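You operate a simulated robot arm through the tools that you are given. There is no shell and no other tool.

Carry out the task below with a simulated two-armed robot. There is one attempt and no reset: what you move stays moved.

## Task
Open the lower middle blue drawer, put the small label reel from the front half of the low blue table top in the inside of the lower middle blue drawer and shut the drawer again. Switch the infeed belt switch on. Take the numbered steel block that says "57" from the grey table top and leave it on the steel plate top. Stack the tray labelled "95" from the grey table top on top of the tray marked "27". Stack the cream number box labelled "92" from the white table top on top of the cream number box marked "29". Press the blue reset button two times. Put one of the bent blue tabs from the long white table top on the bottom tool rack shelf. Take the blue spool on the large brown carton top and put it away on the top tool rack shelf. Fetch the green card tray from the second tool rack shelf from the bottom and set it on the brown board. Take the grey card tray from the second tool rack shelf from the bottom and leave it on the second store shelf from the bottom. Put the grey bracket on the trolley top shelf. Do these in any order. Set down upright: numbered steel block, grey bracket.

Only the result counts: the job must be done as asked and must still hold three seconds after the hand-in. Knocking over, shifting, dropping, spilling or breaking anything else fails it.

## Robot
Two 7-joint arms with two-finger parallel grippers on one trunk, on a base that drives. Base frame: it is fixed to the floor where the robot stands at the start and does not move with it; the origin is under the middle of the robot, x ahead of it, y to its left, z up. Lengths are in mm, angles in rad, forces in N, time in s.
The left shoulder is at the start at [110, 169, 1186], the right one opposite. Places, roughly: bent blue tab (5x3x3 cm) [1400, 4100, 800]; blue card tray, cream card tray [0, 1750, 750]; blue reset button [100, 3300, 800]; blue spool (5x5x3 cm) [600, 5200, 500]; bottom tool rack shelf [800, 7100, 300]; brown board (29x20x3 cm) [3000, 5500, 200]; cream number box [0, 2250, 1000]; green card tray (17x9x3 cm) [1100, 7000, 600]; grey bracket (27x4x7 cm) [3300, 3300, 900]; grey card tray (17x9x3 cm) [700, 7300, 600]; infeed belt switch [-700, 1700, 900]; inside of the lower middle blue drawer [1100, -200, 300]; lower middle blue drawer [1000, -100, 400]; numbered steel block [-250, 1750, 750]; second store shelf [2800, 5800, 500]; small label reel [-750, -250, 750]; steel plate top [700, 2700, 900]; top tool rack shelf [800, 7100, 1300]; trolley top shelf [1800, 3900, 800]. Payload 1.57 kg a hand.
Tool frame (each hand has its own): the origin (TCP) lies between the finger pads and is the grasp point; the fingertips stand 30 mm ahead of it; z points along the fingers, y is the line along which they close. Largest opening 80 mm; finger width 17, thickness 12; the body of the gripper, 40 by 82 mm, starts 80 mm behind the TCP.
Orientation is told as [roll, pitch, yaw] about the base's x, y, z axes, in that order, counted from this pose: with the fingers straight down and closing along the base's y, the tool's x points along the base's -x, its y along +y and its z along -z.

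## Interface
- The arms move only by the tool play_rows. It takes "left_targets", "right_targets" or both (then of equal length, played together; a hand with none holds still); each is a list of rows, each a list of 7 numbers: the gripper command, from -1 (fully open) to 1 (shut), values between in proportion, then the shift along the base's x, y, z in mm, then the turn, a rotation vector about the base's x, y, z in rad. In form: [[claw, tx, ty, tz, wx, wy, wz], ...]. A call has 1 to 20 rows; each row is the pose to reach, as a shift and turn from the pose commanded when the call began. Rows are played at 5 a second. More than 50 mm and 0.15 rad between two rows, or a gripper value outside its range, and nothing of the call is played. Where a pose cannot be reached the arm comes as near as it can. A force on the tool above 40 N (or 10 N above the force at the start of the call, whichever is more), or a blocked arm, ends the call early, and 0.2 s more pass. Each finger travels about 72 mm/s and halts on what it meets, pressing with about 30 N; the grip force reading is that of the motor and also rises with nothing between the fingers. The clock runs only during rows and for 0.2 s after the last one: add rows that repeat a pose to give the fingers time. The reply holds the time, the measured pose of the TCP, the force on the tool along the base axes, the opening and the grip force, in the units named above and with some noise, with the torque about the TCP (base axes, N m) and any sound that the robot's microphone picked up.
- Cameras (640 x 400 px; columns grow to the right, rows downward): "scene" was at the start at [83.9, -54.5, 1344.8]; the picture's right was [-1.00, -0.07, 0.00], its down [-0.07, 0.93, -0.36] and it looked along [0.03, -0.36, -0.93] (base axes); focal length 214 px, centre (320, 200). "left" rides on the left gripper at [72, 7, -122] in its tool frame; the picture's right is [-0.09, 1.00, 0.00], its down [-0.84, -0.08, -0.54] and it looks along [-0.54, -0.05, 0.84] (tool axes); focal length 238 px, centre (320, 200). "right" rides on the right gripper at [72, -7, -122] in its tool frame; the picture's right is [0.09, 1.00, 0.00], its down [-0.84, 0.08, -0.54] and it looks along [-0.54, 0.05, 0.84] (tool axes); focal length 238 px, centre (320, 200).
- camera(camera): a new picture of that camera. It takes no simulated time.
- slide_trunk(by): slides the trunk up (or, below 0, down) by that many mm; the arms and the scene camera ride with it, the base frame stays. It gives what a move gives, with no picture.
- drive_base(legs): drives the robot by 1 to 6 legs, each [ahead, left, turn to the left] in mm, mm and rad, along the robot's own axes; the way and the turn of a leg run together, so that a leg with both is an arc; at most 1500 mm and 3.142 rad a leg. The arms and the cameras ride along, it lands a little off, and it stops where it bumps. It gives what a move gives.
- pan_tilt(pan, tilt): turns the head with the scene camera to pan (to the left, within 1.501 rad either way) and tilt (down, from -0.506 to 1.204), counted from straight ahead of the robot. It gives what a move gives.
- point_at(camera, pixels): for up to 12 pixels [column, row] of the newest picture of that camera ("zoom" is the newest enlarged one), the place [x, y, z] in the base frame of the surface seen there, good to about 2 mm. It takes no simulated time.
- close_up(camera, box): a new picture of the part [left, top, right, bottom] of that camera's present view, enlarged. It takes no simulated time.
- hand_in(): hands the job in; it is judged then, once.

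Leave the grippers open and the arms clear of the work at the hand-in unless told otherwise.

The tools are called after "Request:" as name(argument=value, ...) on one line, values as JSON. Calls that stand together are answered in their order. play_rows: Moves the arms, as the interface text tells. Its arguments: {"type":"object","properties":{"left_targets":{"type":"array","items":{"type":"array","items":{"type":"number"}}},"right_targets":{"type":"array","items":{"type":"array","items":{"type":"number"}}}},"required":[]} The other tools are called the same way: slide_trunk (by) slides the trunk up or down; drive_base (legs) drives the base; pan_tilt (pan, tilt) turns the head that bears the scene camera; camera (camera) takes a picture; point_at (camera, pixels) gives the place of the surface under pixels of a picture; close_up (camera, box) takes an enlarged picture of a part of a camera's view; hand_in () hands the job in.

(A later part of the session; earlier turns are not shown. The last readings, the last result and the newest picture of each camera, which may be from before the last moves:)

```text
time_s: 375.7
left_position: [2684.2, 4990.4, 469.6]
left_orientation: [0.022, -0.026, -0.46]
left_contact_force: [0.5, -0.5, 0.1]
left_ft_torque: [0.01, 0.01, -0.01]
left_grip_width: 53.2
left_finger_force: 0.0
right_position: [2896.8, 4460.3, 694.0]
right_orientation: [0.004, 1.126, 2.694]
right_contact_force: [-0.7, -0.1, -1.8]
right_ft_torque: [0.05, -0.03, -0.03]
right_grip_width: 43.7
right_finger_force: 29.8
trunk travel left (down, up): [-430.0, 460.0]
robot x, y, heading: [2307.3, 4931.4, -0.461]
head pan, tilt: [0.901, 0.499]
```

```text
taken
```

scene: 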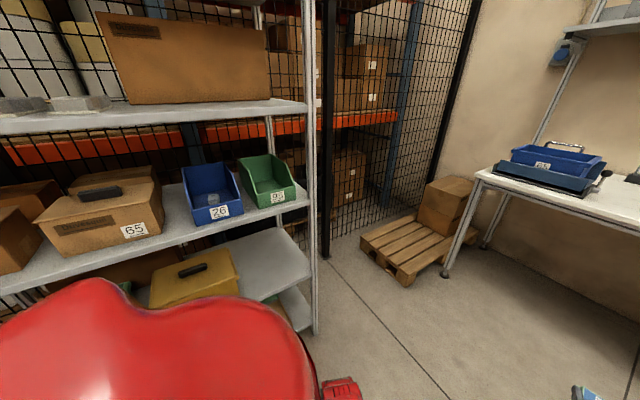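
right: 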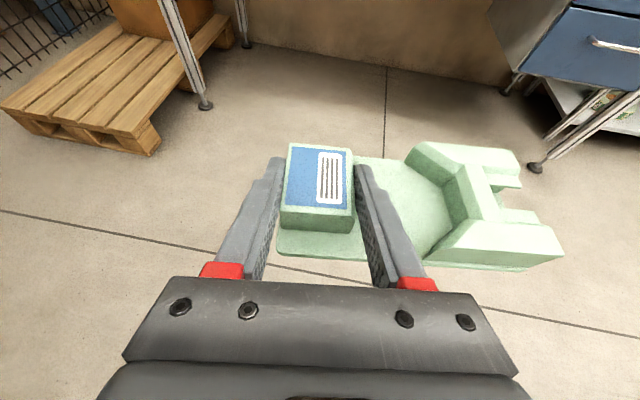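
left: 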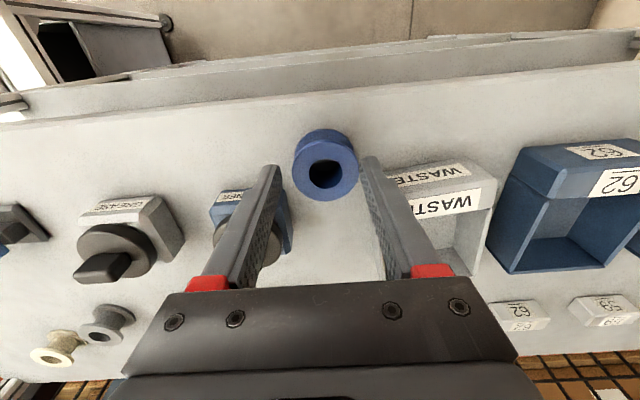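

I shift right (away from the shelf) by 270 mm, then turn to face the store shelf.

Request:
drive_base(legs=[[0, -270, 0], [0, 0, 1.456]])

Request:
pan_tilt(pan=0.0, tilt=0.6)

Request:
camera(camera="scene")

```text
time_s: 381.2
left_position: [2167.3, 5083.2, 470.5]
left_orientation: [0.021, -0.025, 1.012]
left_contact_force: [0.6, 0.8, -0.9]
left_ft_torque: [-0.01, -0.03, 0.0]
left_grip_width: 53.4
left_finger_force: 0.0
right_position: [2716.0, 5240.6, 694.3]
right_orientation: [0.005, 1.123, -2.12]
right_contact_force: [1.6, -0.6, -0.1]
right_ft_torque: [0.0, 0.02, -0.01]
right_grip_width: 43.8
right_finger_force: 29.4
trunk travel left (down, up): [-430.0, 460.0]
robot x, y, heading: [2187.3, 4694.7, 1.009]
head pan, tilt: [0.901, 0.499]
```

```text
time_s: 382.4
left_position: [2167.1, 5083.1, 470.2]
left_orientation: [0.02, -0.027, 1.011]
left_contact_force: [-0.2, -0.8, -0.6]
left_ft_torque: [-0.01, 0.0, 0.0]
left_grip_width: 52.8
left_finger_force: 0.1
right_position: [2715.2, 5242.0, 694.0]
right_orientation: [0.006, 1.124, -2.12]
right_contact_force: [0.3, -0.6, -1.2]
right_ft_torque: [0.02, 0.02, -0.01]
right_grip_width: 43.7
right_finger_force: 29.8
trunk travel left (down, up): [-430.0, 460.0]
robot x, y, heading: [2188.6, 4695.6, 1.005]
head pan, tilt: [0.0, 0.6]
```

```text
taken
```

scene: 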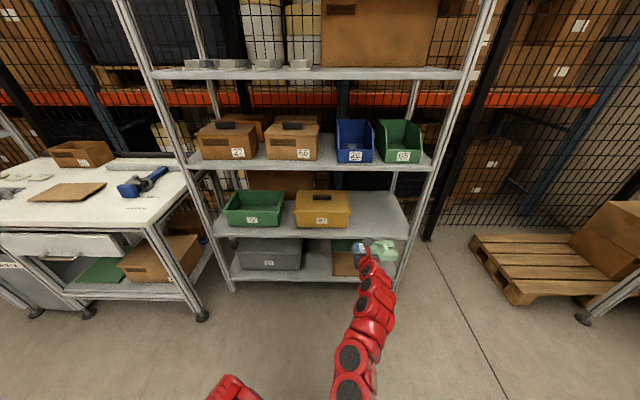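

Request:
close_up(camera="scene", box=[200, 170, 430, 300])

Request:
point_at(camera="zoom", pixels=[[380, 245], [350, 290], [370, 215], [440, 275], [400, 288], [450, 140], [450, 180], [520, 160], [500, 110], [430, 95], [530, 250], [60, 280]])

```text
2.78 times, centred on (315, 235) of scene
```

zoom: 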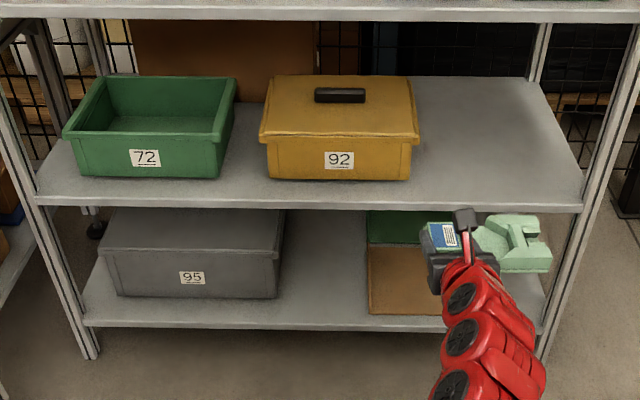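

```text
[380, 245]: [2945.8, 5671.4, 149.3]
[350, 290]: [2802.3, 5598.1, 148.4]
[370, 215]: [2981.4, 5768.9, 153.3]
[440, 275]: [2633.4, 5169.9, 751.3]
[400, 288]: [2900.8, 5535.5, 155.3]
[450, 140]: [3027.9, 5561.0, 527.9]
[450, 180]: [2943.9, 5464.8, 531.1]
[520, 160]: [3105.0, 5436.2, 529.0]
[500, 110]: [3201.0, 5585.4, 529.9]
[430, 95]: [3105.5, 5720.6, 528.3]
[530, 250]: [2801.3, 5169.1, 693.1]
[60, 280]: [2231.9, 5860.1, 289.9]
```

Request:
camera(camera="right")

Request:
drive_base(legs=[[0, 0, -0.25]])

Request:
camera(camera="scene")

```text
taken
```

right: 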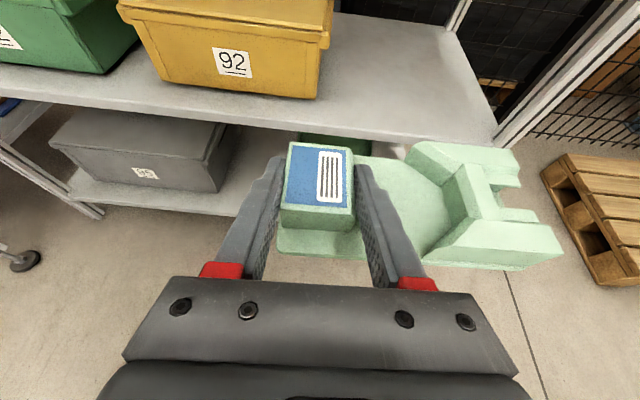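

```text
time_s: 383.6
left_position: [2261.8, 5076.2, 470.4]
left_orientation: [0.02, -0.025, 0.764]
left_contact_force: [0.0, 0.5, -0.3]
left_ft_torque: [0.01, 0.01, 0.02]
left_grip_width: 53.3
left_finger_force: 0.1
right_position: [2831.7, 5096.7, 693.9]
right_orientation: [0.005, 1.123, -2.367]
right_contact_force: [0.6, -0.6, 0.4]
right_ft_torque: [0.0, 0.03, 0.01]
right_grip_width: 43.9
right_finger_force: 29.7
trunk travel left (down, up): [-430.0, 460.0]
robot x, y, heading: [2184.6, 4696.2, 0.757]
head pan, tilt: [0.0, 0.6]
```

```text
taken
```

scene: 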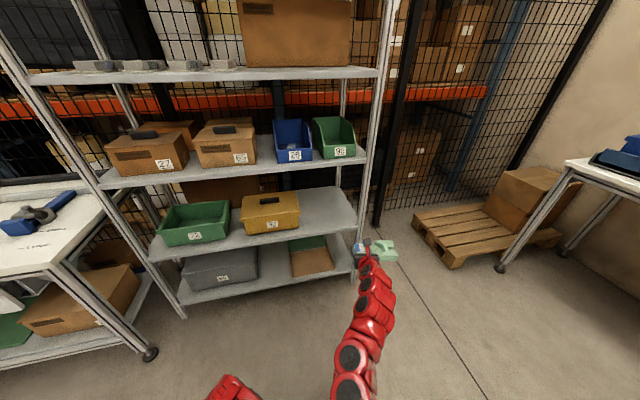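

Now the brown board is in free view; I measure it.

Request:
close_up(camera="scene", box=[240, 180, 380, 300])

Request:
point_at(camera="zoom", pixels=[[256, 272], [262, 347], [420, 335], [400, 252], [330, 300], [330, 255], [400, 245], [430, 345], [470, 230], [300, 368], [350, 210], [510, 170]])

```text
3.33 times, centred on (310, 240) of scene
```

zoom: 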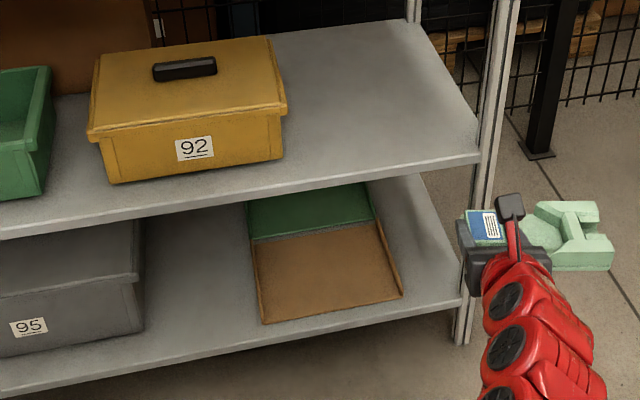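

```text
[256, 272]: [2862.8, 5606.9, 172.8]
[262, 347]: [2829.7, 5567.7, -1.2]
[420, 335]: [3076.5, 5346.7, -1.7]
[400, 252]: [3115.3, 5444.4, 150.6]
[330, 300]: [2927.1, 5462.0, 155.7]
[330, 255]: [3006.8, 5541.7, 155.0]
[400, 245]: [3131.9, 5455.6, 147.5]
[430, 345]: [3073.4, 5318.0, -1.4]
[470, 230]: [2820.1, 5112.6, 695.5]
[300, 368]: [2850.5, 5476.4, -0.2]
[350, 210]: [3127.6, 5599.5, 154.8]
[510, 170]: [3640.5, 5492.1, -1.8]
```

Request:
close_up(camera="scene", box=[285, 225, 340, 290])

```text
6.15 times, centred on (312, 258) of scene
```

zoom: 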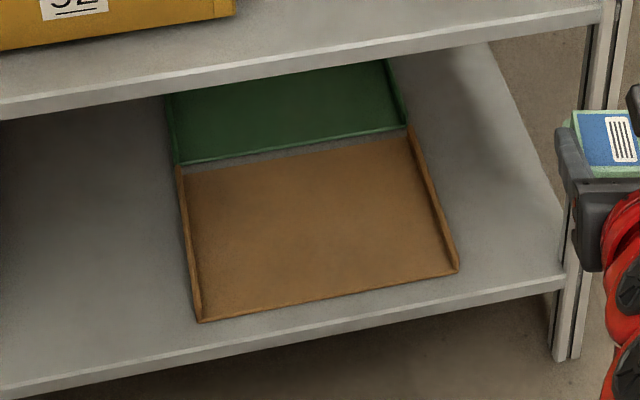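

Request:
point_at(camera="zoom", pixels=[[200, 312], [455, 270], [412, 140], [183, 178], [195, 318], [457, 262], [320, 230], [210, 300], [440, 262], [405, 150], [195, 185], [182, 168]])

```text
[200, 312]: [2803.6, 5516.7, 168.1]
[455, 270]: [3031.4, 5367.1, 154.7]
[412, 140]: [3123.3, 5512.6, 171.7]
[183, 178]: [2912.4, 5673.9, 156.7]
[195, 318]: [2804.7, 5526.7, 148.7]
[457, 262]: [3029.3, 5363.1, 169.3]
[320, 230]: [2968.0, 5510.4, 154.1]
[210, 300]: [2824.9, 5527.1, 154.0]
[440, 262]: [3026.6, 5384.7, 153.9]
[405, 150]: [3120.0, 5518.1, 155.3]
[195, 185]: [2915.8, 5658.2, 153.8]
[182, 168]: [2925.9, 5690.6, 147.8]
```

Board interior: u 6168–6328, v 417–664, floor z≈154. I turn back to face the shelf squarely, lower the trunk and the right hand.

Request:
drive_base(legs=[[0, 0, 0.234]])

Request:
slide_trunk(by=-330)

Request:
play_rows(right_targets=[[1, 0, 0, -40, 0, 0, 0], [1, 0, 0, -80, 0, 0, 0], [1, 0, 0, -120, 0, 0, 0], [1, 0, 0, -140, 0, 0, 0], [1, 0, 0, -140, 0, 0, 0]])

Request:
camera(camera="right")

Request:
camera(camera="scene")

```text
time_s: 384.9
left_position: [2171.7, 5082.8, 470.3]
left_orientation: [0.02, -0.024, 0.999]
left_contact_force: [0.3, 0.1, -0.5]
left_ft_torque: [-0.03, -0.02, 0.0]
left_grip_width: 53.0
left_finger_force: 0.1
right_position: [2721.9, 5234.1, 693.4]
right_orientation: [0.005, 1.124, -2.13]
right_contact_force: [1.4, 0.5, 0.1]
right_ft_torque: [0.04, 0.03, -0.01]
right_grip_width: 43.7
right_finger_force: 30.4
trunk travel left (down, up): [-430.0, 460.0]
robot x, y, heading: [2184.1, 4698.1, 0.993]
head pan, tilt: [0.0, 0.6]
```

```text
time_s: 388.1
left_position: [2179.4, 5080.3, 157.2]
left_orientation: [-0.022, -0.049, 1.017]
left_contact_force: [0.7, -0.3, 0.2]
left_ft_torque: [-0.04, -0.03, -0.01]
left_grip_width: 53.0
left_finger_force: 0.1
right_position: [2719.7, 5233.1, 390.8]
right_orientation: [0.024, 1.138, -2.112]
right_contact_force: [-0.1, 0.0, -0.7]
right_ft_torque: [-0.01, 0.06, 0.02]
right_grip_width: 43.7
right_finger_force: 30.4
trunk travel left (down, up): [-100.0, 790.0]
robot x, y, heading: [2184.2, 4698.1, 0.994]
head pan, tilt: [0.0, 0.6]
```

```text
time_s: 389.3
left_position: [2181.1, 5077.4, 155.9]
left_orientation: [-0.024, -0.042, 1.015]
left_contact_force: [0.2, 1.5, 0.6]
left_ft_torque: [-0.01, 0.04, 0.0]
left_grip_width: 53.0
left_finger_force: 0.1
right_position: [2721.5, 5233.6, 247.7]
right_orientation: [0.02, 1.137, -2.121]
right_contact_force: [-0.3, -0.2, -0.4]
right_ft_torque: [0.03, 0.06, 0.04]
right_grip_width: 43.5
right_finger_force: 30.4
trunk travel left (down, up): [-100.0, 790.0]
robot x, y, heading: [2186.3, 4700.6, 0.993]
head pan, tilt: [0.0, 0.6]
```

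```text
taken
```

right: 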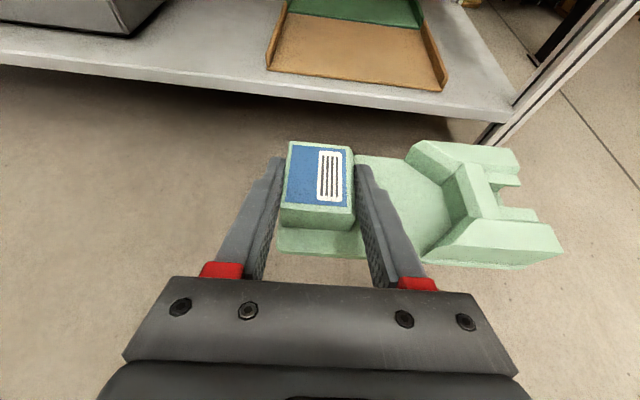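

```text
taken
```

scene: 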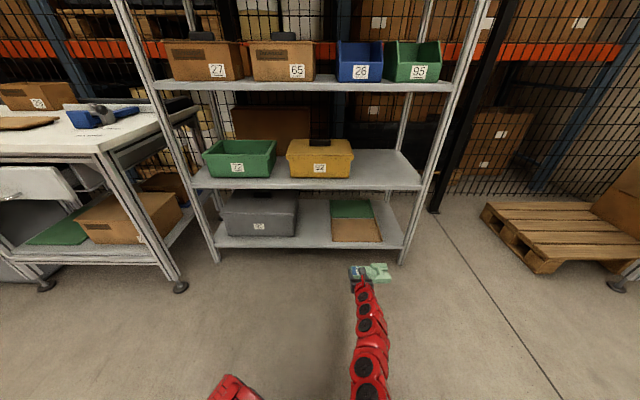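

The robot tilted a little again (left arm probably on my base/floor). I raise the trunk 80 mm and check.

Request:
slide_trunk(by=80)

```text
time_s: 390.5
left_position: [2171.4, 5082.5, 220.1]
left_orientation: [0.021, -0.026, 0.999]
left_contact_force: [-0.5, 0.5, 0.4]
left_ft_torque: [0.02, 0.02, 0.04]
left_grip_width: 53.1
left_finger_force: 0.0
right_position: [2722.2, 5234.7, 302.1]
right_orientation: [0.005, 1.123, -2.128]
right_contact_force: [-0.3, -0.2, -1.0]
right_ft_torque: [0.0, 0.01, 0.04]
right_grip_width: 43.6
right_finger_force: 30.0
trunk travel left (down, up): [-180.0, 710.0]
robot x, y, heading: [2185.1, 4698.3, 0.993]
head pan, tilt: [0.0, 0.6]
```

Request:
play_rows(left_targets=[[-0.33, 14, 21, 25, 0, 0, 0], [-0.33, 28, 42, 50, 0, 0, 0], [-0.33, 42, 63, 75, 0, 0, 0], [-0.33, 56, 84, 100, 0, 0, 0], [-0.33, 70, 105, 125, 0, 0, 0], [-0.33, 84, 126, 150, 0, 0, 0], [-0.33, 84, 126, 150, 0, 0, 0]], right_targets=[[1, 0, 0, -20, 0, 0, 0], [1, 0, 0, -40, 0, 0, 0], [1, 0, 0, -60, 0, 0, 0], [1, 0, 0, -80, 0, 0, 0], [1, 0, 0, -80, 0, 0, 0], [1, 0, 0, -80, 0, 0, 0], [1, 0, 0, -80, 0, 0, 0]])

```text
time_s: 392.1
left_position: [2256.0, 5210.5, 369.3]
left_orientation: [0.022, -0.025, 1.002]
left_contact_force: [-0.3, 0.9, -0.9]
left_ft_torque: [0.0, -0.04, -0.02]
left_grip_width: 53.3
left_finger_force: 0.0
right_position: [2723.0, 5233.3, 222.9]
right_orientation: [0.004, 1.124, -2.13]
right_contact_force: [0.4, 0.1, 0.5]
right_ft_torque: [0.02, 0.04, 0.03]
right_grip_width: 43.8
right_finger_force: 29.7
trunk travel left (down, up): [-180.0, 710.0]
robot x, y, heading: [2185.6, 4698.2, 0.989]
head pan, tilt: [0.0, 0.6]
```

Request:
drive_base(legs=[[300, 4, 0]])

Request:
camera(camera="right")

Request:
camera(camera="scene")

```text
time_s: 394.2
left_position: [2422.9, 5463.3, 369.0]
left_orientation: [0.021, -0.026, 0.991]
left_contact_force: [-0.9, -0.7, 1.1]
left_ft_torque: [-0.02, -0.01, -0.03]
left_grip_width: 53.0
left_finger_force: 0.0
right_position: [2890.6, 5482.2, 222.1]
right_orientation: [0.005, 1.124, -2.137]
right_contact_force: [-0.3, 1.4, 0.2]
right_ft_torque: [0.03, 0.04, -0.01]
right_grip_width: 43.7
right_finger_force: 29.6
trunk travel left (down, up): [-180.0, 710.0]
robot x, y, heading: [2346.4, 4949.3, 0.985]
head pan, tilt: [0.0, 0.6]
```

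```text
taken
```

right: 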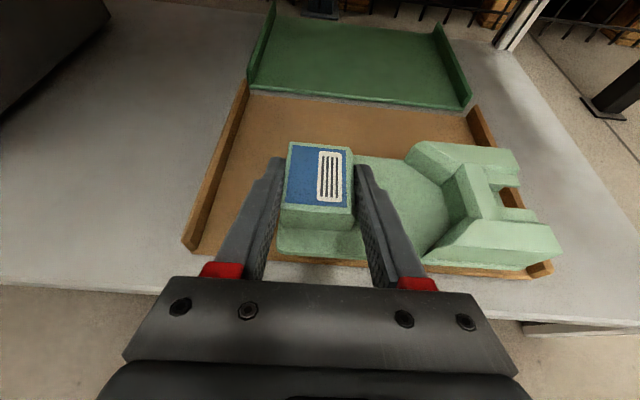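

```text
taken
```

scene: 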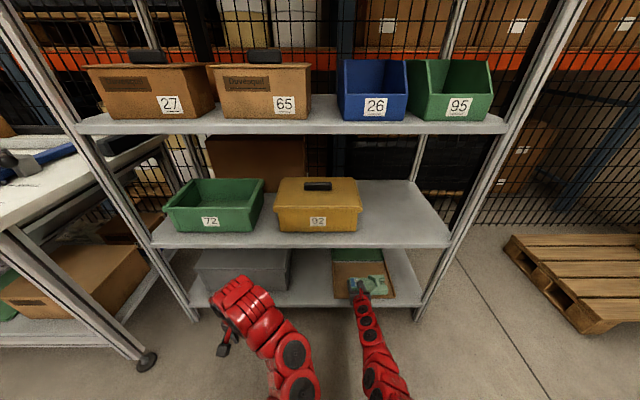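

Request:
drive_base(legs=[[66, 9, 0]])

Request:
camera(camera="right")

```text
time_s: 395.2
left_position: [2453.0, 5524.9, 369.7]
left_orientation: [0.022, -0.027, 0.992]
left_contact_force: [0.1, 0.1, 0.1]
left_ft_torque: [0.0, -0.03, 0.01]
left_grip_width: 53.1
left_finger_force: 0.0
right_position: [2921.1, 5543.9, 221.6]
right_orientation: [0.005, 1.124, -2.14]
right_contact_force: [0.3, 0.9, -0.3]
right_ft_torque: [0.03, 0.02, -0.02]
right_grip_width: 43.4
right_finger_force: 30.3
trunk travel left (down, up): [-180.0, 710.0]
robot x, y, heading: [2379.9, 5016.2, 0.977]
head pan, tilt: [0.0, 0.6]
```

```text
taken
```

right: 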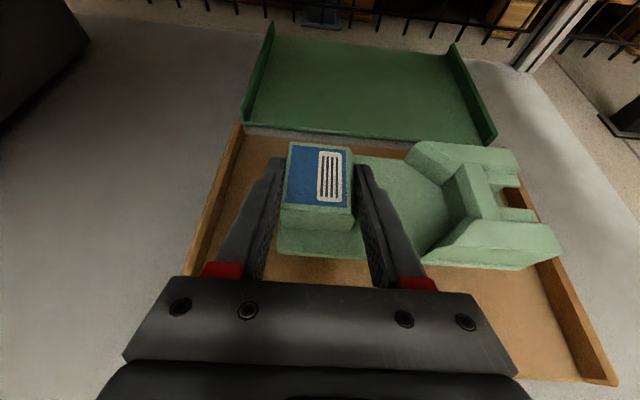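

In position over the board. Lower.

Request:
play_rows(right_targets=[[1, 0, 0, -15, 0, 0, 0], [1, 0, 0, -28, 0, 0, 0], [1, 0, 0, -35, 0, 0, 0], [1, 0, 0, -38, 0, 0, 0], [1, 0, 0, -38, 0, 0, 0]])

Request:
camera(camera="right")

```text
time_s: 396.4
left_position: [2453.5, 5526.2, 369.1]
left_orientation: [0.02, -0.026, 0.992]
left_contact_force: [0.6, -0.1, -0.5]
left_ft_torque: [-0.02, -0.01, -0.03]
left_grip_width: 53.1
left_finger_force: 0.1
right_position: [2931.4, 5533.8, 187.4]
right_orientation: [0.051, 1.105, -2.138]
right_contact_force: [-0.3, -0.3, -0.3]
right_ft_torque: [-0.03, 0.01, 0.02]
right_grip_width: 43.7
right_finger_force: 30.4
right hand out of reach, approached as far as the arm can: row 2, 3, 4
trunk travel left (down, up): [-180.0, 710.0]
robot x, y, heading: [2382.1, 5016.4, 0.983]
head pan, tilt: [0.0, 0.6]
```

```text
taken
```

right: 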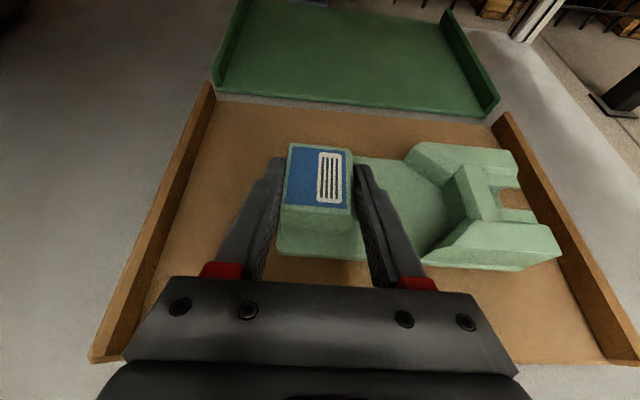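

Near its limit and slightly rolled; I raise the hand 25 mm to restore its orientation, then lower by trunk.

Request:
play_rows(right_targets=[[1, -8, 6, 15, 0, 0, 0], [1, -8, 6, 33, -0.0, 0, 0], [1, -8, 6, 33, 0, 0, 0]])

```text
time_s: 397.2
left_position: [2453.4, 5524.3, 368.7]
left_orientation: [0.022, -0.027, 0.991]
left_contact_force: [-0.8, -0.2, -0.6]
left_ft_torque: [0.01, 0.02, -0.03]
left_grip_width: 53.0
left_finger_force: 0.2
right_position: [2912.8, 5550.3, 220.4]
right_orientation: [0.006, 1.125, -2.138]
right_contact_force: [0.1, -1.7, -0.5]
right_ft_torque: [0.0, 0.02, -0.02]
right_grip_width: 43.6
right_finger_force: 30.4
trunk travel left (down, up): [-180.0, 710.0]
robot x, y, heading: [2380.7, 5014.3, 0.988]
head pan, tilt: [0.0, 0.6]
```

Request:
slide_trunk(by=-30)

Request:
slide_trunk(by=-6)

Request:
camera(camera="right")

```text
time_s: 397.9
left_position: [2453.6, 5524.9, 339.9]
left_orientation: [0.021, -0.028, 0.991]
left_contact_force: [0.1, 0.6, -0.3]
left_ft_torque: [0.0, 0.0, -0.01]
left_grip_width: 53.3
left_finger_force: 0.1
right_position: [2912.8, 5550.4, 190.0]
right_orientation: [0.005, 1.125, -2.139]
right_contact_force: [0.2, -0.6, -0.7]
right_ft_torque: [-0.03, 0.06, 0.01]
right_grip_width: 43.3
right_finger_force: 30.2
trunk travel left (down, up): [-150.0, 740.0]
robot x, y, heading: [2379.8, 5014.8, 0.984]
head pan, tilt: [0.0, 0.6]
```

```text
time_s: 398.5
left_position: [2453.8, 5525.0, 333.7]
left_orientation: [0.019, -0.027, 0.99]
left_contact_force: [-0.2, 0.1, -0.8]
left_ft_torque: [-0.01, 0.0, -0.03]
left_grip_width: 53.1
left_finger_force: 0.1
right_position: [2913.9, 5550.7, 185.5]
right_orientation: [0.008, 1.126, -2.135]
right_contact_force: [0.2, 2.0, 4.8]
right_ft_torque: [-0.18, -0.34, 0.1]
right_grip_width: 43.6
right_finger_force: 30.1
trunk travel left (down, up): [-144.0, 746.0]
robot x, y, heading: [2378.9, 5012.1, 0.981]
head pan, tilt: [0.0, 0.6]
```

```text
taken
```

right: 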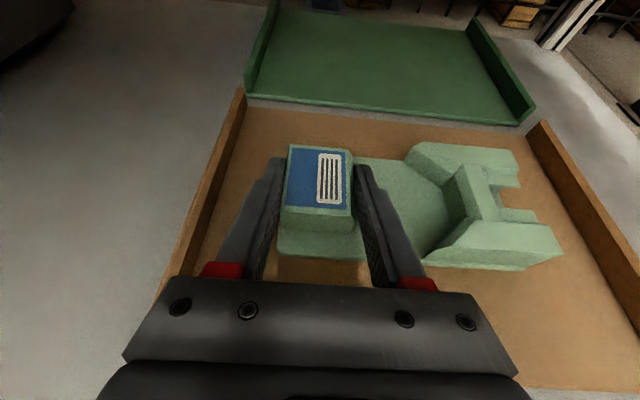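

Contact on the board. Release, rise, and back out.

Request:
play_rows(right_targets=[[0.3, 0, 0, 0, 0, 0, 0], [-0.3, 0, 0, 0, 0, 0, 0], [-0.6, 0, 0, 0, 0, 0, 0], [-0.6, 0, 0, 0, 0, 0, 0], [-0.6, 0, 0, 15, 0, 0, 0], [-0.6, 0, 0, 40, 0, 0, 0], [-0.6, 0, 0, 40, 0, 0, 0]])

Request:
camera(camera="right")

Request:
drive_base(legs=[[-330, 0, 0]])

Request:
camera(camera="scene")

Request:
close_up(camera="scene", box=[300, 170, 430, 270])

```text
time_s: 400.1
left_position: [2454.0, 5523.6, 331.5]
left_orientation: [0.021, -0.026, 0.992]
left_contact_force: [0.1, -0.1, -1.1]
left_ft_torque: [0.0, 0.0, 0.07]
left_grip_width: 53.4
left_finger_force: 0.0
right_position: [2912.6, 5551.8, 224.1]
right_orientation: [0.007, 1.124, -2.135]
right_contact_force: [0.0, 0.3, -0.6]
right_ft_torque: [0.0, 0.03, -0.02]
right_grip_width: 64.1
right_finger_force: 0.1
trunk travel left (down, up): [-144.0, 746.0]
robot x, y, heading: [2382.5, 5015.0, 0.988]
head pan, tilt: [0.0, 0.6]
```

```text
taken
```

right: 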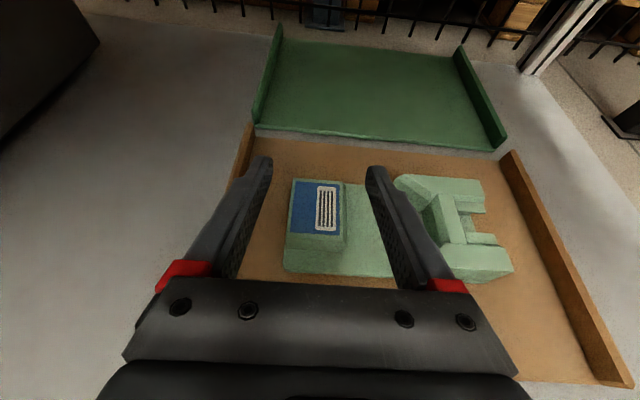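

```text
time_s: 402.3
left_position: [2261.0, 5238.5, 333.4]
left_orientation: [0.021, -0.025, 0.996]
left_contact_force: [-0.3, 0.3, 0.5]
left_ft_torque: [0.01, 0.0, 0.03]
left_grip_width: 53.2
left_finger_force: 0.0
right_position: [2719.3, 5265.4, 223.3]
right_orientation: [0.008, 1.125, -2.135]
right_contact_force: [-0.6, 0.1, 0.0]
right_ft_torque: [0.03, -0.03, -0.03]
right_grip_width: 63.9
right_finger_force: 0.1
trunk travel left (down, up): [-144.0, 746.0]
robot x, y, heading: [2187.9, 4728.4, 0.985]
head pan, tilt: [0.0, 0.6]
```

```text
taken
```

scene: 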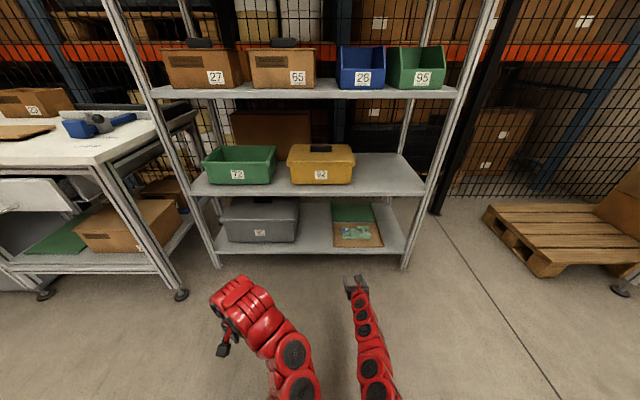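

```text
4.00 times, centred on (365, 220) of scene
```

zoom: 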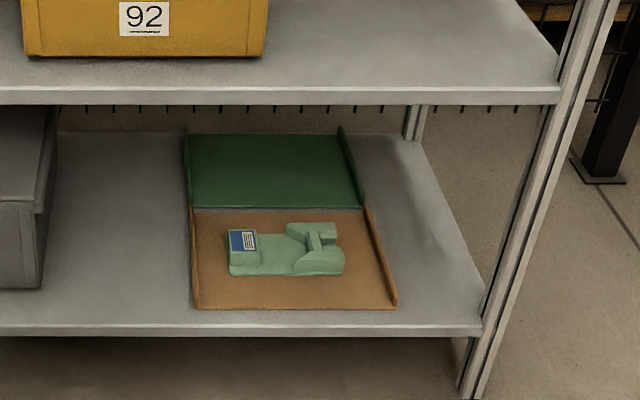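

The green tray is on the brown board. For the grey tray I'll use the left hand, diagonally from the left. First I raise the trunk and turn the right hand back to pointing down, pulled in.

Request:
slide_trunk(by=280)

Request:
play_rows(right_targets=[[-0.6, -16, -25, 0, -0.1186, 0.0777, 0], [-0.6, -32, -50, 0, -0.2372, 0.1554, 0], [-0.6, -48, -75, 0, -0.3557, 0.233, 0], [-0.6, -64, -100, 0, -0.4743, 0.3107, 0], [-0.6, -80, -125, 0, -0.5929, 0.3884, 0], [-0.6, -96, -150, 0, -0.7115, 0.4661, 0], [-0.6, -112, -175, 0, -0.83, 0.5437, 0], [-0.6, -128, -200, 0, -0.9486, 0.6214, 0], [-0.6, -128, -200, 0, -0.9486, 0.6214, 0]], left_targets=[[-1, 0, 0, 0, 0.1095, -0.0717, 0], [-1, 0, 0, 0, 0.219, -0.1433, 0], [-1, 0, 0, 0, 0.3285, -0.215, 0], [-1, 0, 0, 0, 0.438, -0.2867, 0], [-1, 0, 0, 0, 0.5475, -0.3583, 0], [-1, 0, 0, 0, 0.657, -0.43, 0], [-1, 0, 0, 0, 0.657, -0.43, 0], [-1, 0, 0, 0, 0.657, -0.43, 0], [-1, 0, 0, 0, 0.657, -0.43, 0]])

```text
time_s: 405.1
left_position: [2262.2, 5238.2, 612.7]
left_orientation: [0.021, -0.026, 0.995]
left_contact_force: [0.1, 0.4, -0.3]
left_ft_torque: [-0.01, 0.0, -0.01]
left_grip_width: 53.4
left_finger_force: 0.0
right_position: [2719.4, 5264.9, 503.4]
right_orientation: [0.004, 1.124, -2.135]
right_contact_force: [-0.2, 0.3, 0.5]
right_ft_torque: [-0.03, 0.01, -0.04]
right_grip_width: 63.7
right_finger_force: 0.1
trunk travel left (down, up): [-424.0, 466.0]
robot x, y, heading: [2190.0, 4730.5, 0.993]
head pan, tilt: [0.0, 0.6]
```

```text
time_s: 407.1
left_position: [2290.3, 5214.4, 534.5]
left_orientation: [0.019, -0.815, 0.997]
left_contact_force: [-0.9, 0.1, -0.1]
left_ft_torque: [0.04, -0.01, 0.03]
left_grip_width: 80.3
left_finger_force: 0.1
left hand out of reach, approached as far as the arm can: row 2, 3, 4, 5, 6, 7, 8, 9
right_position: [2589.9, 5062.9, 504.4]
right_orientation: [-0.012, -0.009, -2.143]
right_contact_force: [0.3, -1.7, 0.3]
right_ft_torque: [0.07, 0.02, -0.01]
right_grip_width: 64.2
right_finger_force: 0.1
trunk travel left (down, up): [-424.0, 466.0]
robot x, y, heading: [2186.9, 4725.7, 0.992]
head pan, tilt: [0.0, 0.6]
```

Now roll the left hand by 180° in two halves, moving it outward for room.

Request:
play_rows(left_targets=[[-1, 8, 12, 5, -0.0553, -0.0845, 0.101], [-1, 16, 24, 10, -0.1107, -0.169, 0.202], [-1, 24, 36, 15, -0.166, -0.2534, 0.303], [-1, 32, 48, 20, -0.2214, -0.3379, 0.4039], [-1, 40, 60, 25, -0.2767, -0.4224, 0.5049], [-1, 48, 72, 30, -0.332, -0.5069, 0.6059], [-1, 56, 84, 35, -0.3874, -0.5914, 0.7069], [-1, 64, 96, 40, -0.4427, -0.6758, 0.8079], [-1, 72, 108, 45, -0.4981, -0.7603, 0.9089], [-1, 80, 120, 50, -0.5534, -0.8448, 1.0098], [-1, 88, 132, 50, -0.6087, -0.9293, 1.1108], [-1, 88, 132, 50, -0.6087, -0.9293, 1.1108]])

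Request:
play_rows(left_targets=[[-1, 0, 0, 10, -0.0553, -0.0845, 0.101], [-1, 0, 0, 20, -0.1107, -0.169, 0.202], [-1, 0, 0, 30, -0.166, -0.2534, 0.303], [-1, 0, 0, 40, -0.2214, -0.3379, 0.4039], [-1, 0, 0, 50, -0.2767, -0.4224, 0.5049], [-1, 0, 0, 60, -0.332, -0.5069, 0.6059], [-1, 0, 0, 70, -0.3874, -0.5914, 0.7069], [-1, 0, 0, 80, -0.4427, -0.6758, 0.8079], [-1, 0, 0, 90, -0.4981, -0.7603, 0.9089], [-1, 0, 0, 100, -0.5534, -0.8448, 1.0098], [-1, 0, 0, 100, -0.6087, -0.9293, 1.1108], [-1, 0, 0, 100, -0.6087, -0.9293, 1.1108]])

Request:
camera(camera="scene")

```text
time_s: 409.8
left_position: [2379.5, 5345.2, 578.6]
left_orientation: [-0.764, -0.015, 2.583]
left_contact_force: [-0.5, 0.1, 0.2]
left_ft_torque: [-0.02, -0.05, 0.01]
left_grip_width: 79.9
left_finger_force: 0.1
right_position: [2589.7, 5065.3, 503.2]
right_orientation: [-0.009, -0.01, -2.143]
right_contact_force: [0.0, 0.0, 0.8]
right_ft_torque: [0.03, 0.02, 0.02]
right_grip_width: 64.0
right_finger_force: 0.1
trunk travel left (down, up): [-424.0, 466.0]
robot x, y, heading: [2188.8, 4727.1, 0.989]
head pan, tilt: [0.0, 0.6]
```

```text
time_s: 412.4
left_position: [2381.7, 5347.2, 680.0]
left_orientation: [0.027, 0.758, -2.141]
left_contact_force: [-0.9, 0.0, 0.0]
left_ft_torque: [-0.01, 0.04, 0.02]
left_grip_width: 79.8
left_finger_force: 0.2
right_position: [2590.0, 5065.1, 503.7]
right_orientation: [-0.009, -0.009, -2.142]
right_contact_force: [0.3, 0.1, 0.0]
right_ft_torque: [0.05, 0.02, 0.02]
right_grip_width: 63.9
right_finger_force: 0.0
trunk travel left (down, up): [-424.0, 466.0]
robot x, y, heading: [2189.6, 4725.4, 0.99]
head pan, tilt: [0.0, 0.6]
```

```text
taken
```

scene: 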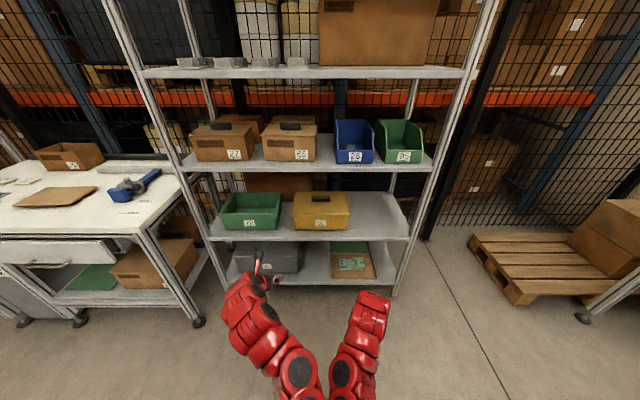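

Request:
play_rows(left_targets=[[-1, 15, 23, 5, 0.081, -0.0475, 0.002], [-1, 30, 46, 10, 0.1625, -0.095, 0.0035], [-1, 45, 69, 15, 0.244, -0.1425, 0.005], [-1, 60, 92, 20, 0.325, -0.19, 0.007], [-1, 60, 92, 20, 0.325, -0.19, 0.007]])

Request:
camera(camera="scene")

Request:
camera(camera="left")

```text
time_s: 413.6
left_position: [2441.7, 5441.0, 698.5]
left_orientation: [-0.009, 1.136, -2.166]
left_contact_force: [0.0, -0.3, 0.3]
left_ft_torque: [0.0, -0.03, 0.02]
left_grip_width: 79.9
left_finger_force: 0.1
right_position: [2590.9, 5064.6, 504.9]
right_orientation: [-0.009, -0.008, -2.143]
right_contact_force: [0.0, -0.5, 0.9]
right_ft_torque: [-0.01, -0.01, 0.0]
right_grip_width: 64.1
right_finger_force: 0.1
trunk travel left (down, up): [-424.0, 466.0]
robot x, y, heading: [2189.1, 4725.4, 0.986]
head pan, tilt: [0.0, 0.6]
```

```text
taken
```

scene: 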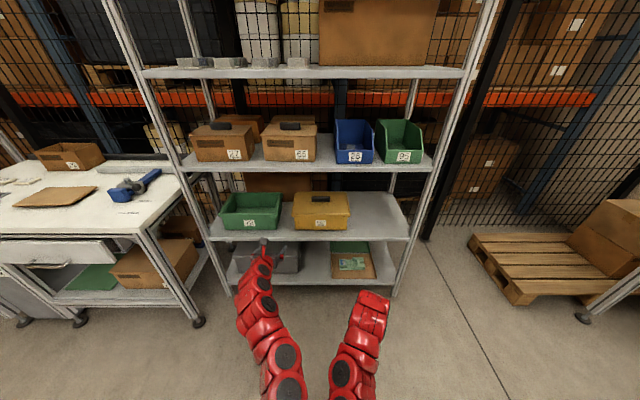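

```text
taken
```

left: 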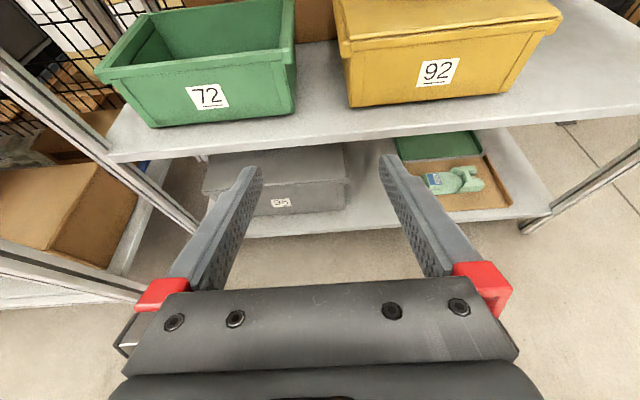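

I pull the right hand further back, then travel back to the tool rack.

Request:
play_rows(right_targets=[[-0.6, -4, -19, 0, 0, 0, 0], [-0.6, -8, -38, 0, 0, 0, 0], [-0.6, -12, -57, 0, 0, 0, 0], [-0.6, -20, -95, -20, 0, 0, 0], [-0.6, -20, -95, -20, 0, 0, 0]])

Request:
drive_base(legs=[[0, 0, 1.57], [1450, 0, 0], [900, 0, 0]])

Request:
pan_tilt(pan=-0.8, tilt=0.5)

Request:
camera(camera="scene")

```text
time_s: 414.8
left_position: [2442.3, 5440.7, 699.8]
left_orientation: [-0.007, 1.135, -2.167]
left_contact_force: [-0.2, -0.1, 0.6]
left_ft_torque: [0.0, 0.02, 0.01]
left_grip_width: 80.0
left_finger_force: 0.3
right_position: [2570.1, 4970.6, 484.3]
right_orientation: [-0.009, -0.009, -2.143]
right_contact_force: [0.1, 0.2, -0.6]
right_ft_torque: [-0.01, 0.02, 0.03]
right_grip_width: 63.9
right_finger_force: 0.1
trunk travel left (down, up): [-424.0, 466.0]
robot x, y, heading: [2190.2, 4727.0, 0.985]
head pan, tilt: [0.0, 0.6]
```

```text
time_s: 429.9
left_position: [-442.8, 6296.9, 699.7]
left_orientation: [-0.009, 1.132, -0.61]
left_contact_force: [-0.4, -0.6, -0.1]
left_ft_torque: [0.02, 0.01, 0.05]
left_grip_width: 79.9
left_finger_force: 0.0
right_position: [28.5, 6419.9, 484.1]
right_orientation: [-0.008, -0.008, -0.587]
right_contact_force: [0.1, 1.0, -0.4]
right_ft_torque: [-0.01, -0.02, 0.0]
right_grip_width: 63.9
right_finger_force: 0.1
trunk travel left (down, up): [-424.0, 466.0]
robot x, y, heading: [268.2, 6037.1, 2.55]
head pan, tilt: [0.0, 0.6]
```

```text
time_s: 431.1
left_position: [-442.7, 6296.7, 698.7]
left_orientation: [-0.01, 1.134, -0.609]
left_contact_force: [0.1, -0.2, -0.2]
left_ft_torque: [-0.01, -0.02, -0.01]
left_grip_width: 79.9
left_finger_force: 0.0
right_position: [30.2, 6419.1, 483.8]
right_orientation: [-0.01, -0.01, -0.587]
right_contact_force: [-1.0, -0.4, -0.6]
right_ft_torque: [0.01, -0.02, 0.01]
right_grip_width: 64.2
right_finger_force: 0.0
trunk travel left (down, up): [-424.0, 466.0]
robot x, y, heading: [269.6, 6035.6, 2.548]
head pan, tilt: [-0.799, 0.499]
```

```text
taken
```

scene: 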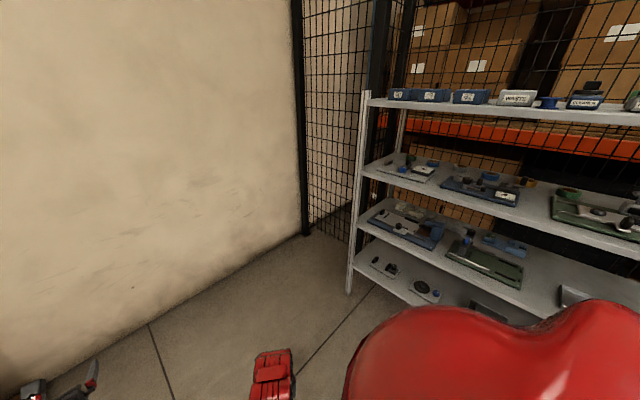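

I turn to the diagonal heading (30° right of the rack normal) and shift left.

Request:
drive_base(legs=[[0, 0, -2.081], [-310, 752, 0]])

Request:
pan_tilt(pan=0.0, tilt=0.5)

Request:
camera(camera="scene")

Request:
camera(camera="left")

```text
time_s: 440.4
left_position: [166.8, 7066.5, 698.9]
left_orientation: [-0.01, 1.135, -2.63]
left_contact_force: [-0.3, 0.4, 0.1]
left_ft_torque: [-0.01, -0.01, 0.01]
left_grip_width: 79.9
left_finger_force: 0.1
right_position: [71.2, 6589.2, 483.8]
right_orientation: [-0.009, -0.009, -2.609]
right_contact_force: [0.4, 0.3, 0.4]
right_ft_torque: [0.02, -0.02, 0.0]
right_grip_width: 64.1
right_finger_force: 0.0
trunk travel left (down, up): [-424.0, 466.0]
robot x, y, heading: [-378.3, 6542.8, 0.527]
head pan, tilt: [-0.799, 0.499]
```

```text
time_s: 441.5
left_position: [167.1, 7067.1, 700.0]
left_orientation: [-0.012, 1.134, -2.634]
left_contact_force: [-0.5, 0.2, -0.1]
left_ft_torque: [0.01, -0.01, 0.0]
left_grip_width: 79.9
left_finger_force: 0.0
right_position: [71.3, 6591.0, 484.2]
right_orientation: [-0.007, -0.007, -2.609]
right_contact_force: [1.1, 0.2, 0.7]
right_ft_torque: [-0.04, 0.02, -0.04]
right_grip_width: 63.9
right_finger_force: 0.0
trunk travel left (down, up): [-424.0, 466.0]
robot x, y, heading: [-382.7, 6543.5, 0.527]
head pan, tilt: [0.0, 0.499]
```

```text
taken
```

scene: 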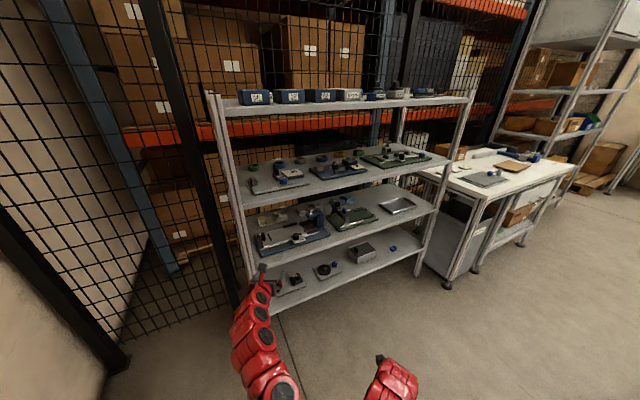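

```text
taken
```

left: 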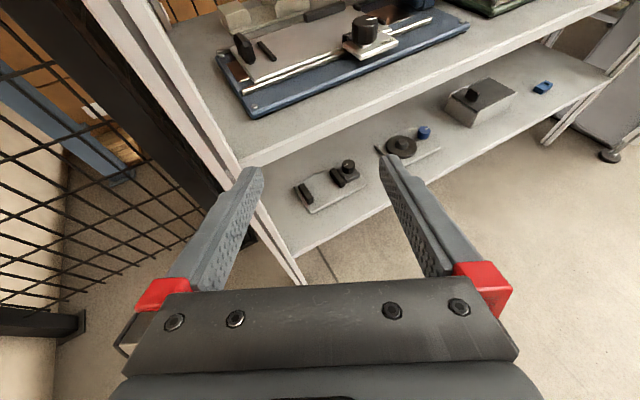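

Request:
drive_base(legs=[[0, 0, -0.055]])

Request:
close_up(camera="scene", box=[225, 170, 425, 290])

```text
time_s: 442.3
left_position: [195.3, 7037.5, 699.2]
left_orientation: [-0.012, 1.136, -2.685]
left_contact_force: [-0.4, 0.0, 0.7]
left_ft_torque: [0.01, -0.01, 0.0]
left_grip_width: 80.0
left_finger_force: 0.1
right_position: [74.2, 6565.3, 483.6]
right_orientation: [-0.009, -0.009, -2.663]
right_contact_force: [-0.2, 0.0, 0.0]
right_ft_torque: [0.01, 0.01, 0.02]
right_grip_width: 64.1
right_finger_force: 0.0
trunk travel left (down, up): [-424.0, 466.0]
robot x, y, heading: [-378.0, 6544.6, 0.468]
head pan, tilt: [0.0, 0.499]
```

```text
3.20 times, centred on (325, 230) of scene
```

zoom: 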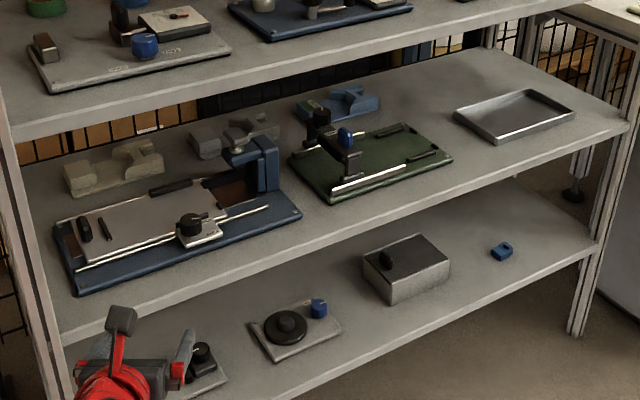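

Request:
point_at(camera="zoom", pixels=[[85, 222], [105, 228], [192, 218], [180, 186], [240, 135], [237, 145], [262, 150], [210, 132], [195, 145], [225, 128], [230, 150], [205, 150]])

Request:
close_up(camera="scene", box=[270, 190, 330, 230])

```text
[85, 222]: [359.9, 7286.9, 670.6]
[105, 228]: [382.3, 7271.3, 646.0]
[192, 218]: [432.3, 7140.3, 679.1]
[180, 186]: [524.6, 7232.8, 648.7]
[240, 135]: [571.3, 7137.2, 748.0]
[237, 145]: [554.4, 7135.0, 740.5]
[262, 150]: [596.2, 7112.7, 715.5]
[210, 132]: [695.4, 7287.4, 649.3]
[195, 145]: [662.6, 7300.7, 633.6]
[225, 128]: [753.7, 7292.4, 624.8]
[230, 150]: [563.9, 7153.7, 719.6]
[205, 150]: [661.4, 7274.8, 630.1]
```

```text
10.00 times, centred on (300, 210) of scene
```

zoom: 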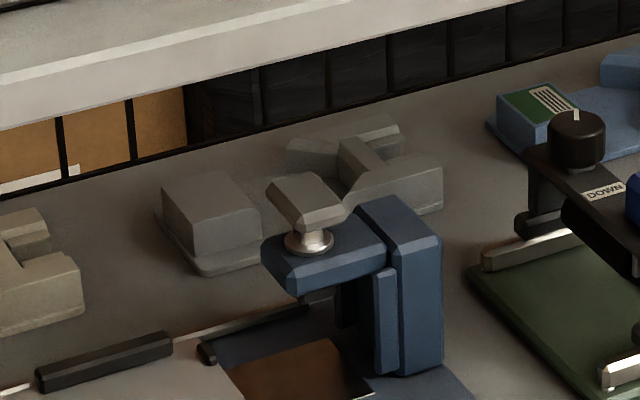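

Request:
point_at(camera="zoom", pixels=[[167, 182], [230, 173], [255, 207], [195, 215], [212, 192], [268, 190], [268, 245], [205, 270], [160, 215], [300, 190], [335, 215]])

```text
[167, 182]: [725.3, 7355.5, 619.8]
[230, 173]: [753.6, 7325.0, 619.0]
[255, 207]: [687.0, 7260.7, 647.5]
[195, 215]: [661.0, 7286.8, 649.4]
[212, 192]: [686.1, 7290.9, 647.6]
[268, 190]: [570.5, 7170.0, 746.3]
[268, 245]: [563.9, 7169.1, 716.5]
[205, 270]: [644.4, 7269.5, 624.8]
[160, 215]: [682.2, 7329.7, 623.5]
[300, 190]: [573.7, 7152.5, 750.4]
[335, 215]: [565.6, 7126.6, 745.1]
```

I rotate slightly more (to 33°) for clearance past the clamp knob, and raise the hand 15 mm.

Request:
drive_base(legs=[[0, 0, -0.042]])

Request:
play_rows(left_targets=[[-1, 0, 0, 8, 0, 0, 0], [-1, 0, 0, 16, 0, 0, 0], [-1, 0, 0, 16, 0, 0, 0]])

```text
time_s: 443.1
left_position: [216.3, 7011.4, 699.2]
left_orientation: [-0.011, 1.134, -2.728]
left_contact_force: [0.7, -0.1, -0.9]
left_ft_torque: [0.02, 0.01, 0.01]
left_grip_width: 80.3
left_finger_force: 0.1
right_position: [75.2, 6545.2, 483.7]
right_orientation: [-0.009, -0.01, -2.707]
right_contact_force: [0.2, -0.4, 0.4]
right_ft_torque: [-0.01, -0.02, 0.01]
right_grip_width: 63.9
right_finger_force: 0.1
trunk travel left (down, up): [-424.0, 466.0]
robot x, y, heading: [-376.8, 6540.5, 0.423]
head pan, tilt: [0.0, 0.499]
```

```text
time_s: 443.9
left_position: [214.5, 7010.6, 715.0]
left_orientation: [-0.011, 1.136, -2.729]
left_contact_force: [-0.2, -1.1, 1.5]
left_ft_torque: [0.02, 0.01, 0.01]
left_grip_width: 80.0
left_finger_force: 0.0
right_position: [74.9, 6545.3, 484.5]
right_orientation: [-0.008, -0.009, -2.706]
right_contact_force: [-0.4, -0.4, -0.3]
right_ft_torque: [0.0, -0.01, -0.01]
right_grip_width: 64.0
right_finger_force: 0.0
trunk travel left (down, up): [-424.0, 466.0]
robot x, y, heading: [-381.8, 6541.1, 0.43]
head pan, tilt: [0.0, 0.499]
```

Request:
drive_base(legs=[[0, 68, 0], [330, -6, 0]])

Request:
camera(camera="left")

Request:
camera(camera="scene")

```text
time_s: 446.7
left_position: [492.6, 7207.5, 716.0]
left_orientation: [-0.012, 1.136, -2.732]
left_contact_force: [-0.8, 0.2, -0.2]
left_ft_torque: [0.0, 0.0, 0.05]
left_grip_width: 79.8
left_finger_force: 0.1
right_position: [350.2, 6740.0, 484.2]
right_orientation: [-0.009, -0.009, -2.709]
right_contact_force: [0.6, -0.3, 0.5]
right_ft_torque: [-0.04, 0.05, -0.01]
right_grip_width: 64.1
right_finger_force: 0.0
trunk travel left (down, up): [-424.0, 466.0]
robot x, y, heading: [-102.0, 6737.3, 0.426]
head pan, tilt: [0.0, 0.499]
```

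```text
taken
```

left: 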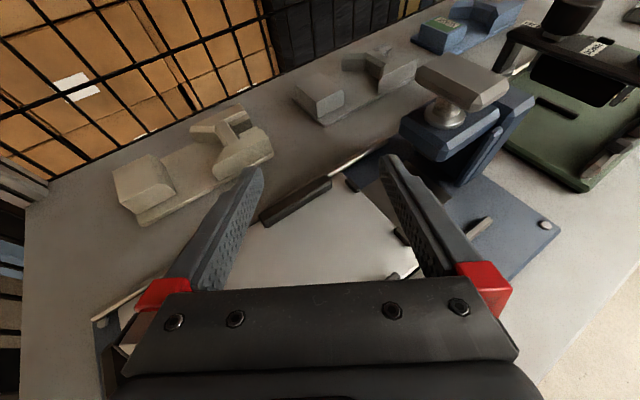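

```text
taken
```

scene: 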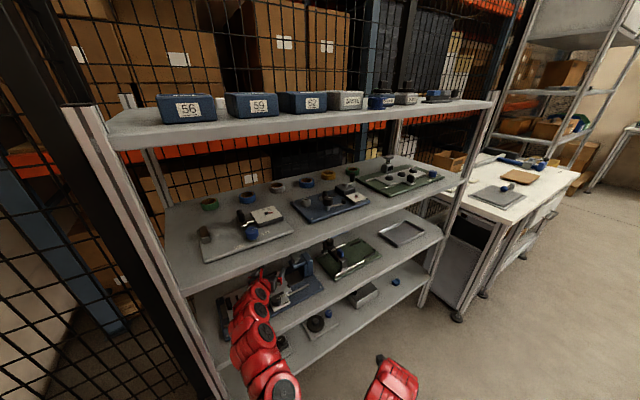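

Request:
point_at(camera="left", pixels=[[418, 72], [418, 85], [402, 118], [402, 132], [430, 105], [405, 145], [300, 100], [318, 118], [343, 105], [325, 80], [296, 85]])

Request:
close_up(camera="left", box=[270, 40, 470, 180])

```text
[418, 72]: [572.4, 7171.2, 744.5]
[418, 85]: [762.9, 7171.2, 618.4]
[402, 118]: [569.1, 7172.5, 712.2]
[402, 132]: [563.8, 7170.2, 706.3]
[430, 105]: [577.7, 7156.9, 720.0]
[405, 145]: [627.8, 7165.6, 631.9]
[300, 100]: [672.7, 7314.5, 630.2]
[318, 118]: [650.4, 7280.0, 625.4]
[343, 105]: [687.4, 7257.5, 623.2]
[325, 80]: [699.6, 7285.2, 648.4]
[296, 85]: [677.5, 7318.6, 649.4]
```

```text
2.86 times, centred on (370, 110) of left
```

zoom: 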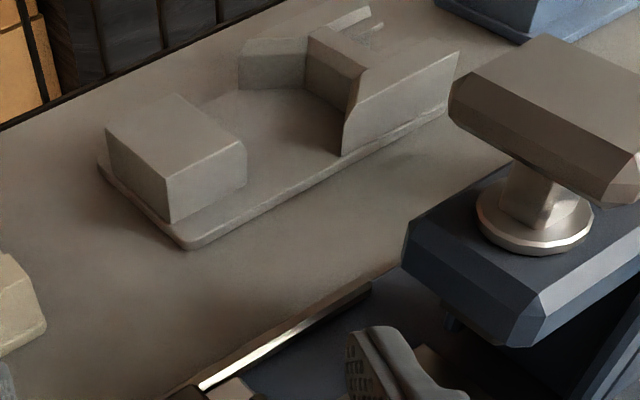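

Request:
point_at(camera="left", pixels=[[321, 87], [296, 86], [316, 103], [342, 91], [320, 73], [321, 80], [310, 88], [332, 88]])

```text
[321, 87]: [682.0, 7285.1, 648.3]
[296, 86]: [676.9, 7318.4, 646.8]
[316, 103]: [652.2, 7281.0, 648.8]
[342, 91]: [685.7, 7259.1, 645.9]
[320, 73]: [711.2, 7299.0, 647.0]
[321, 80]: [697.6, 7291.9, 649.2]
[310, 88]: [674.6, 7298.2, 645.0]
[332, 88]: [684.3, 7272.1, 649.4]
```

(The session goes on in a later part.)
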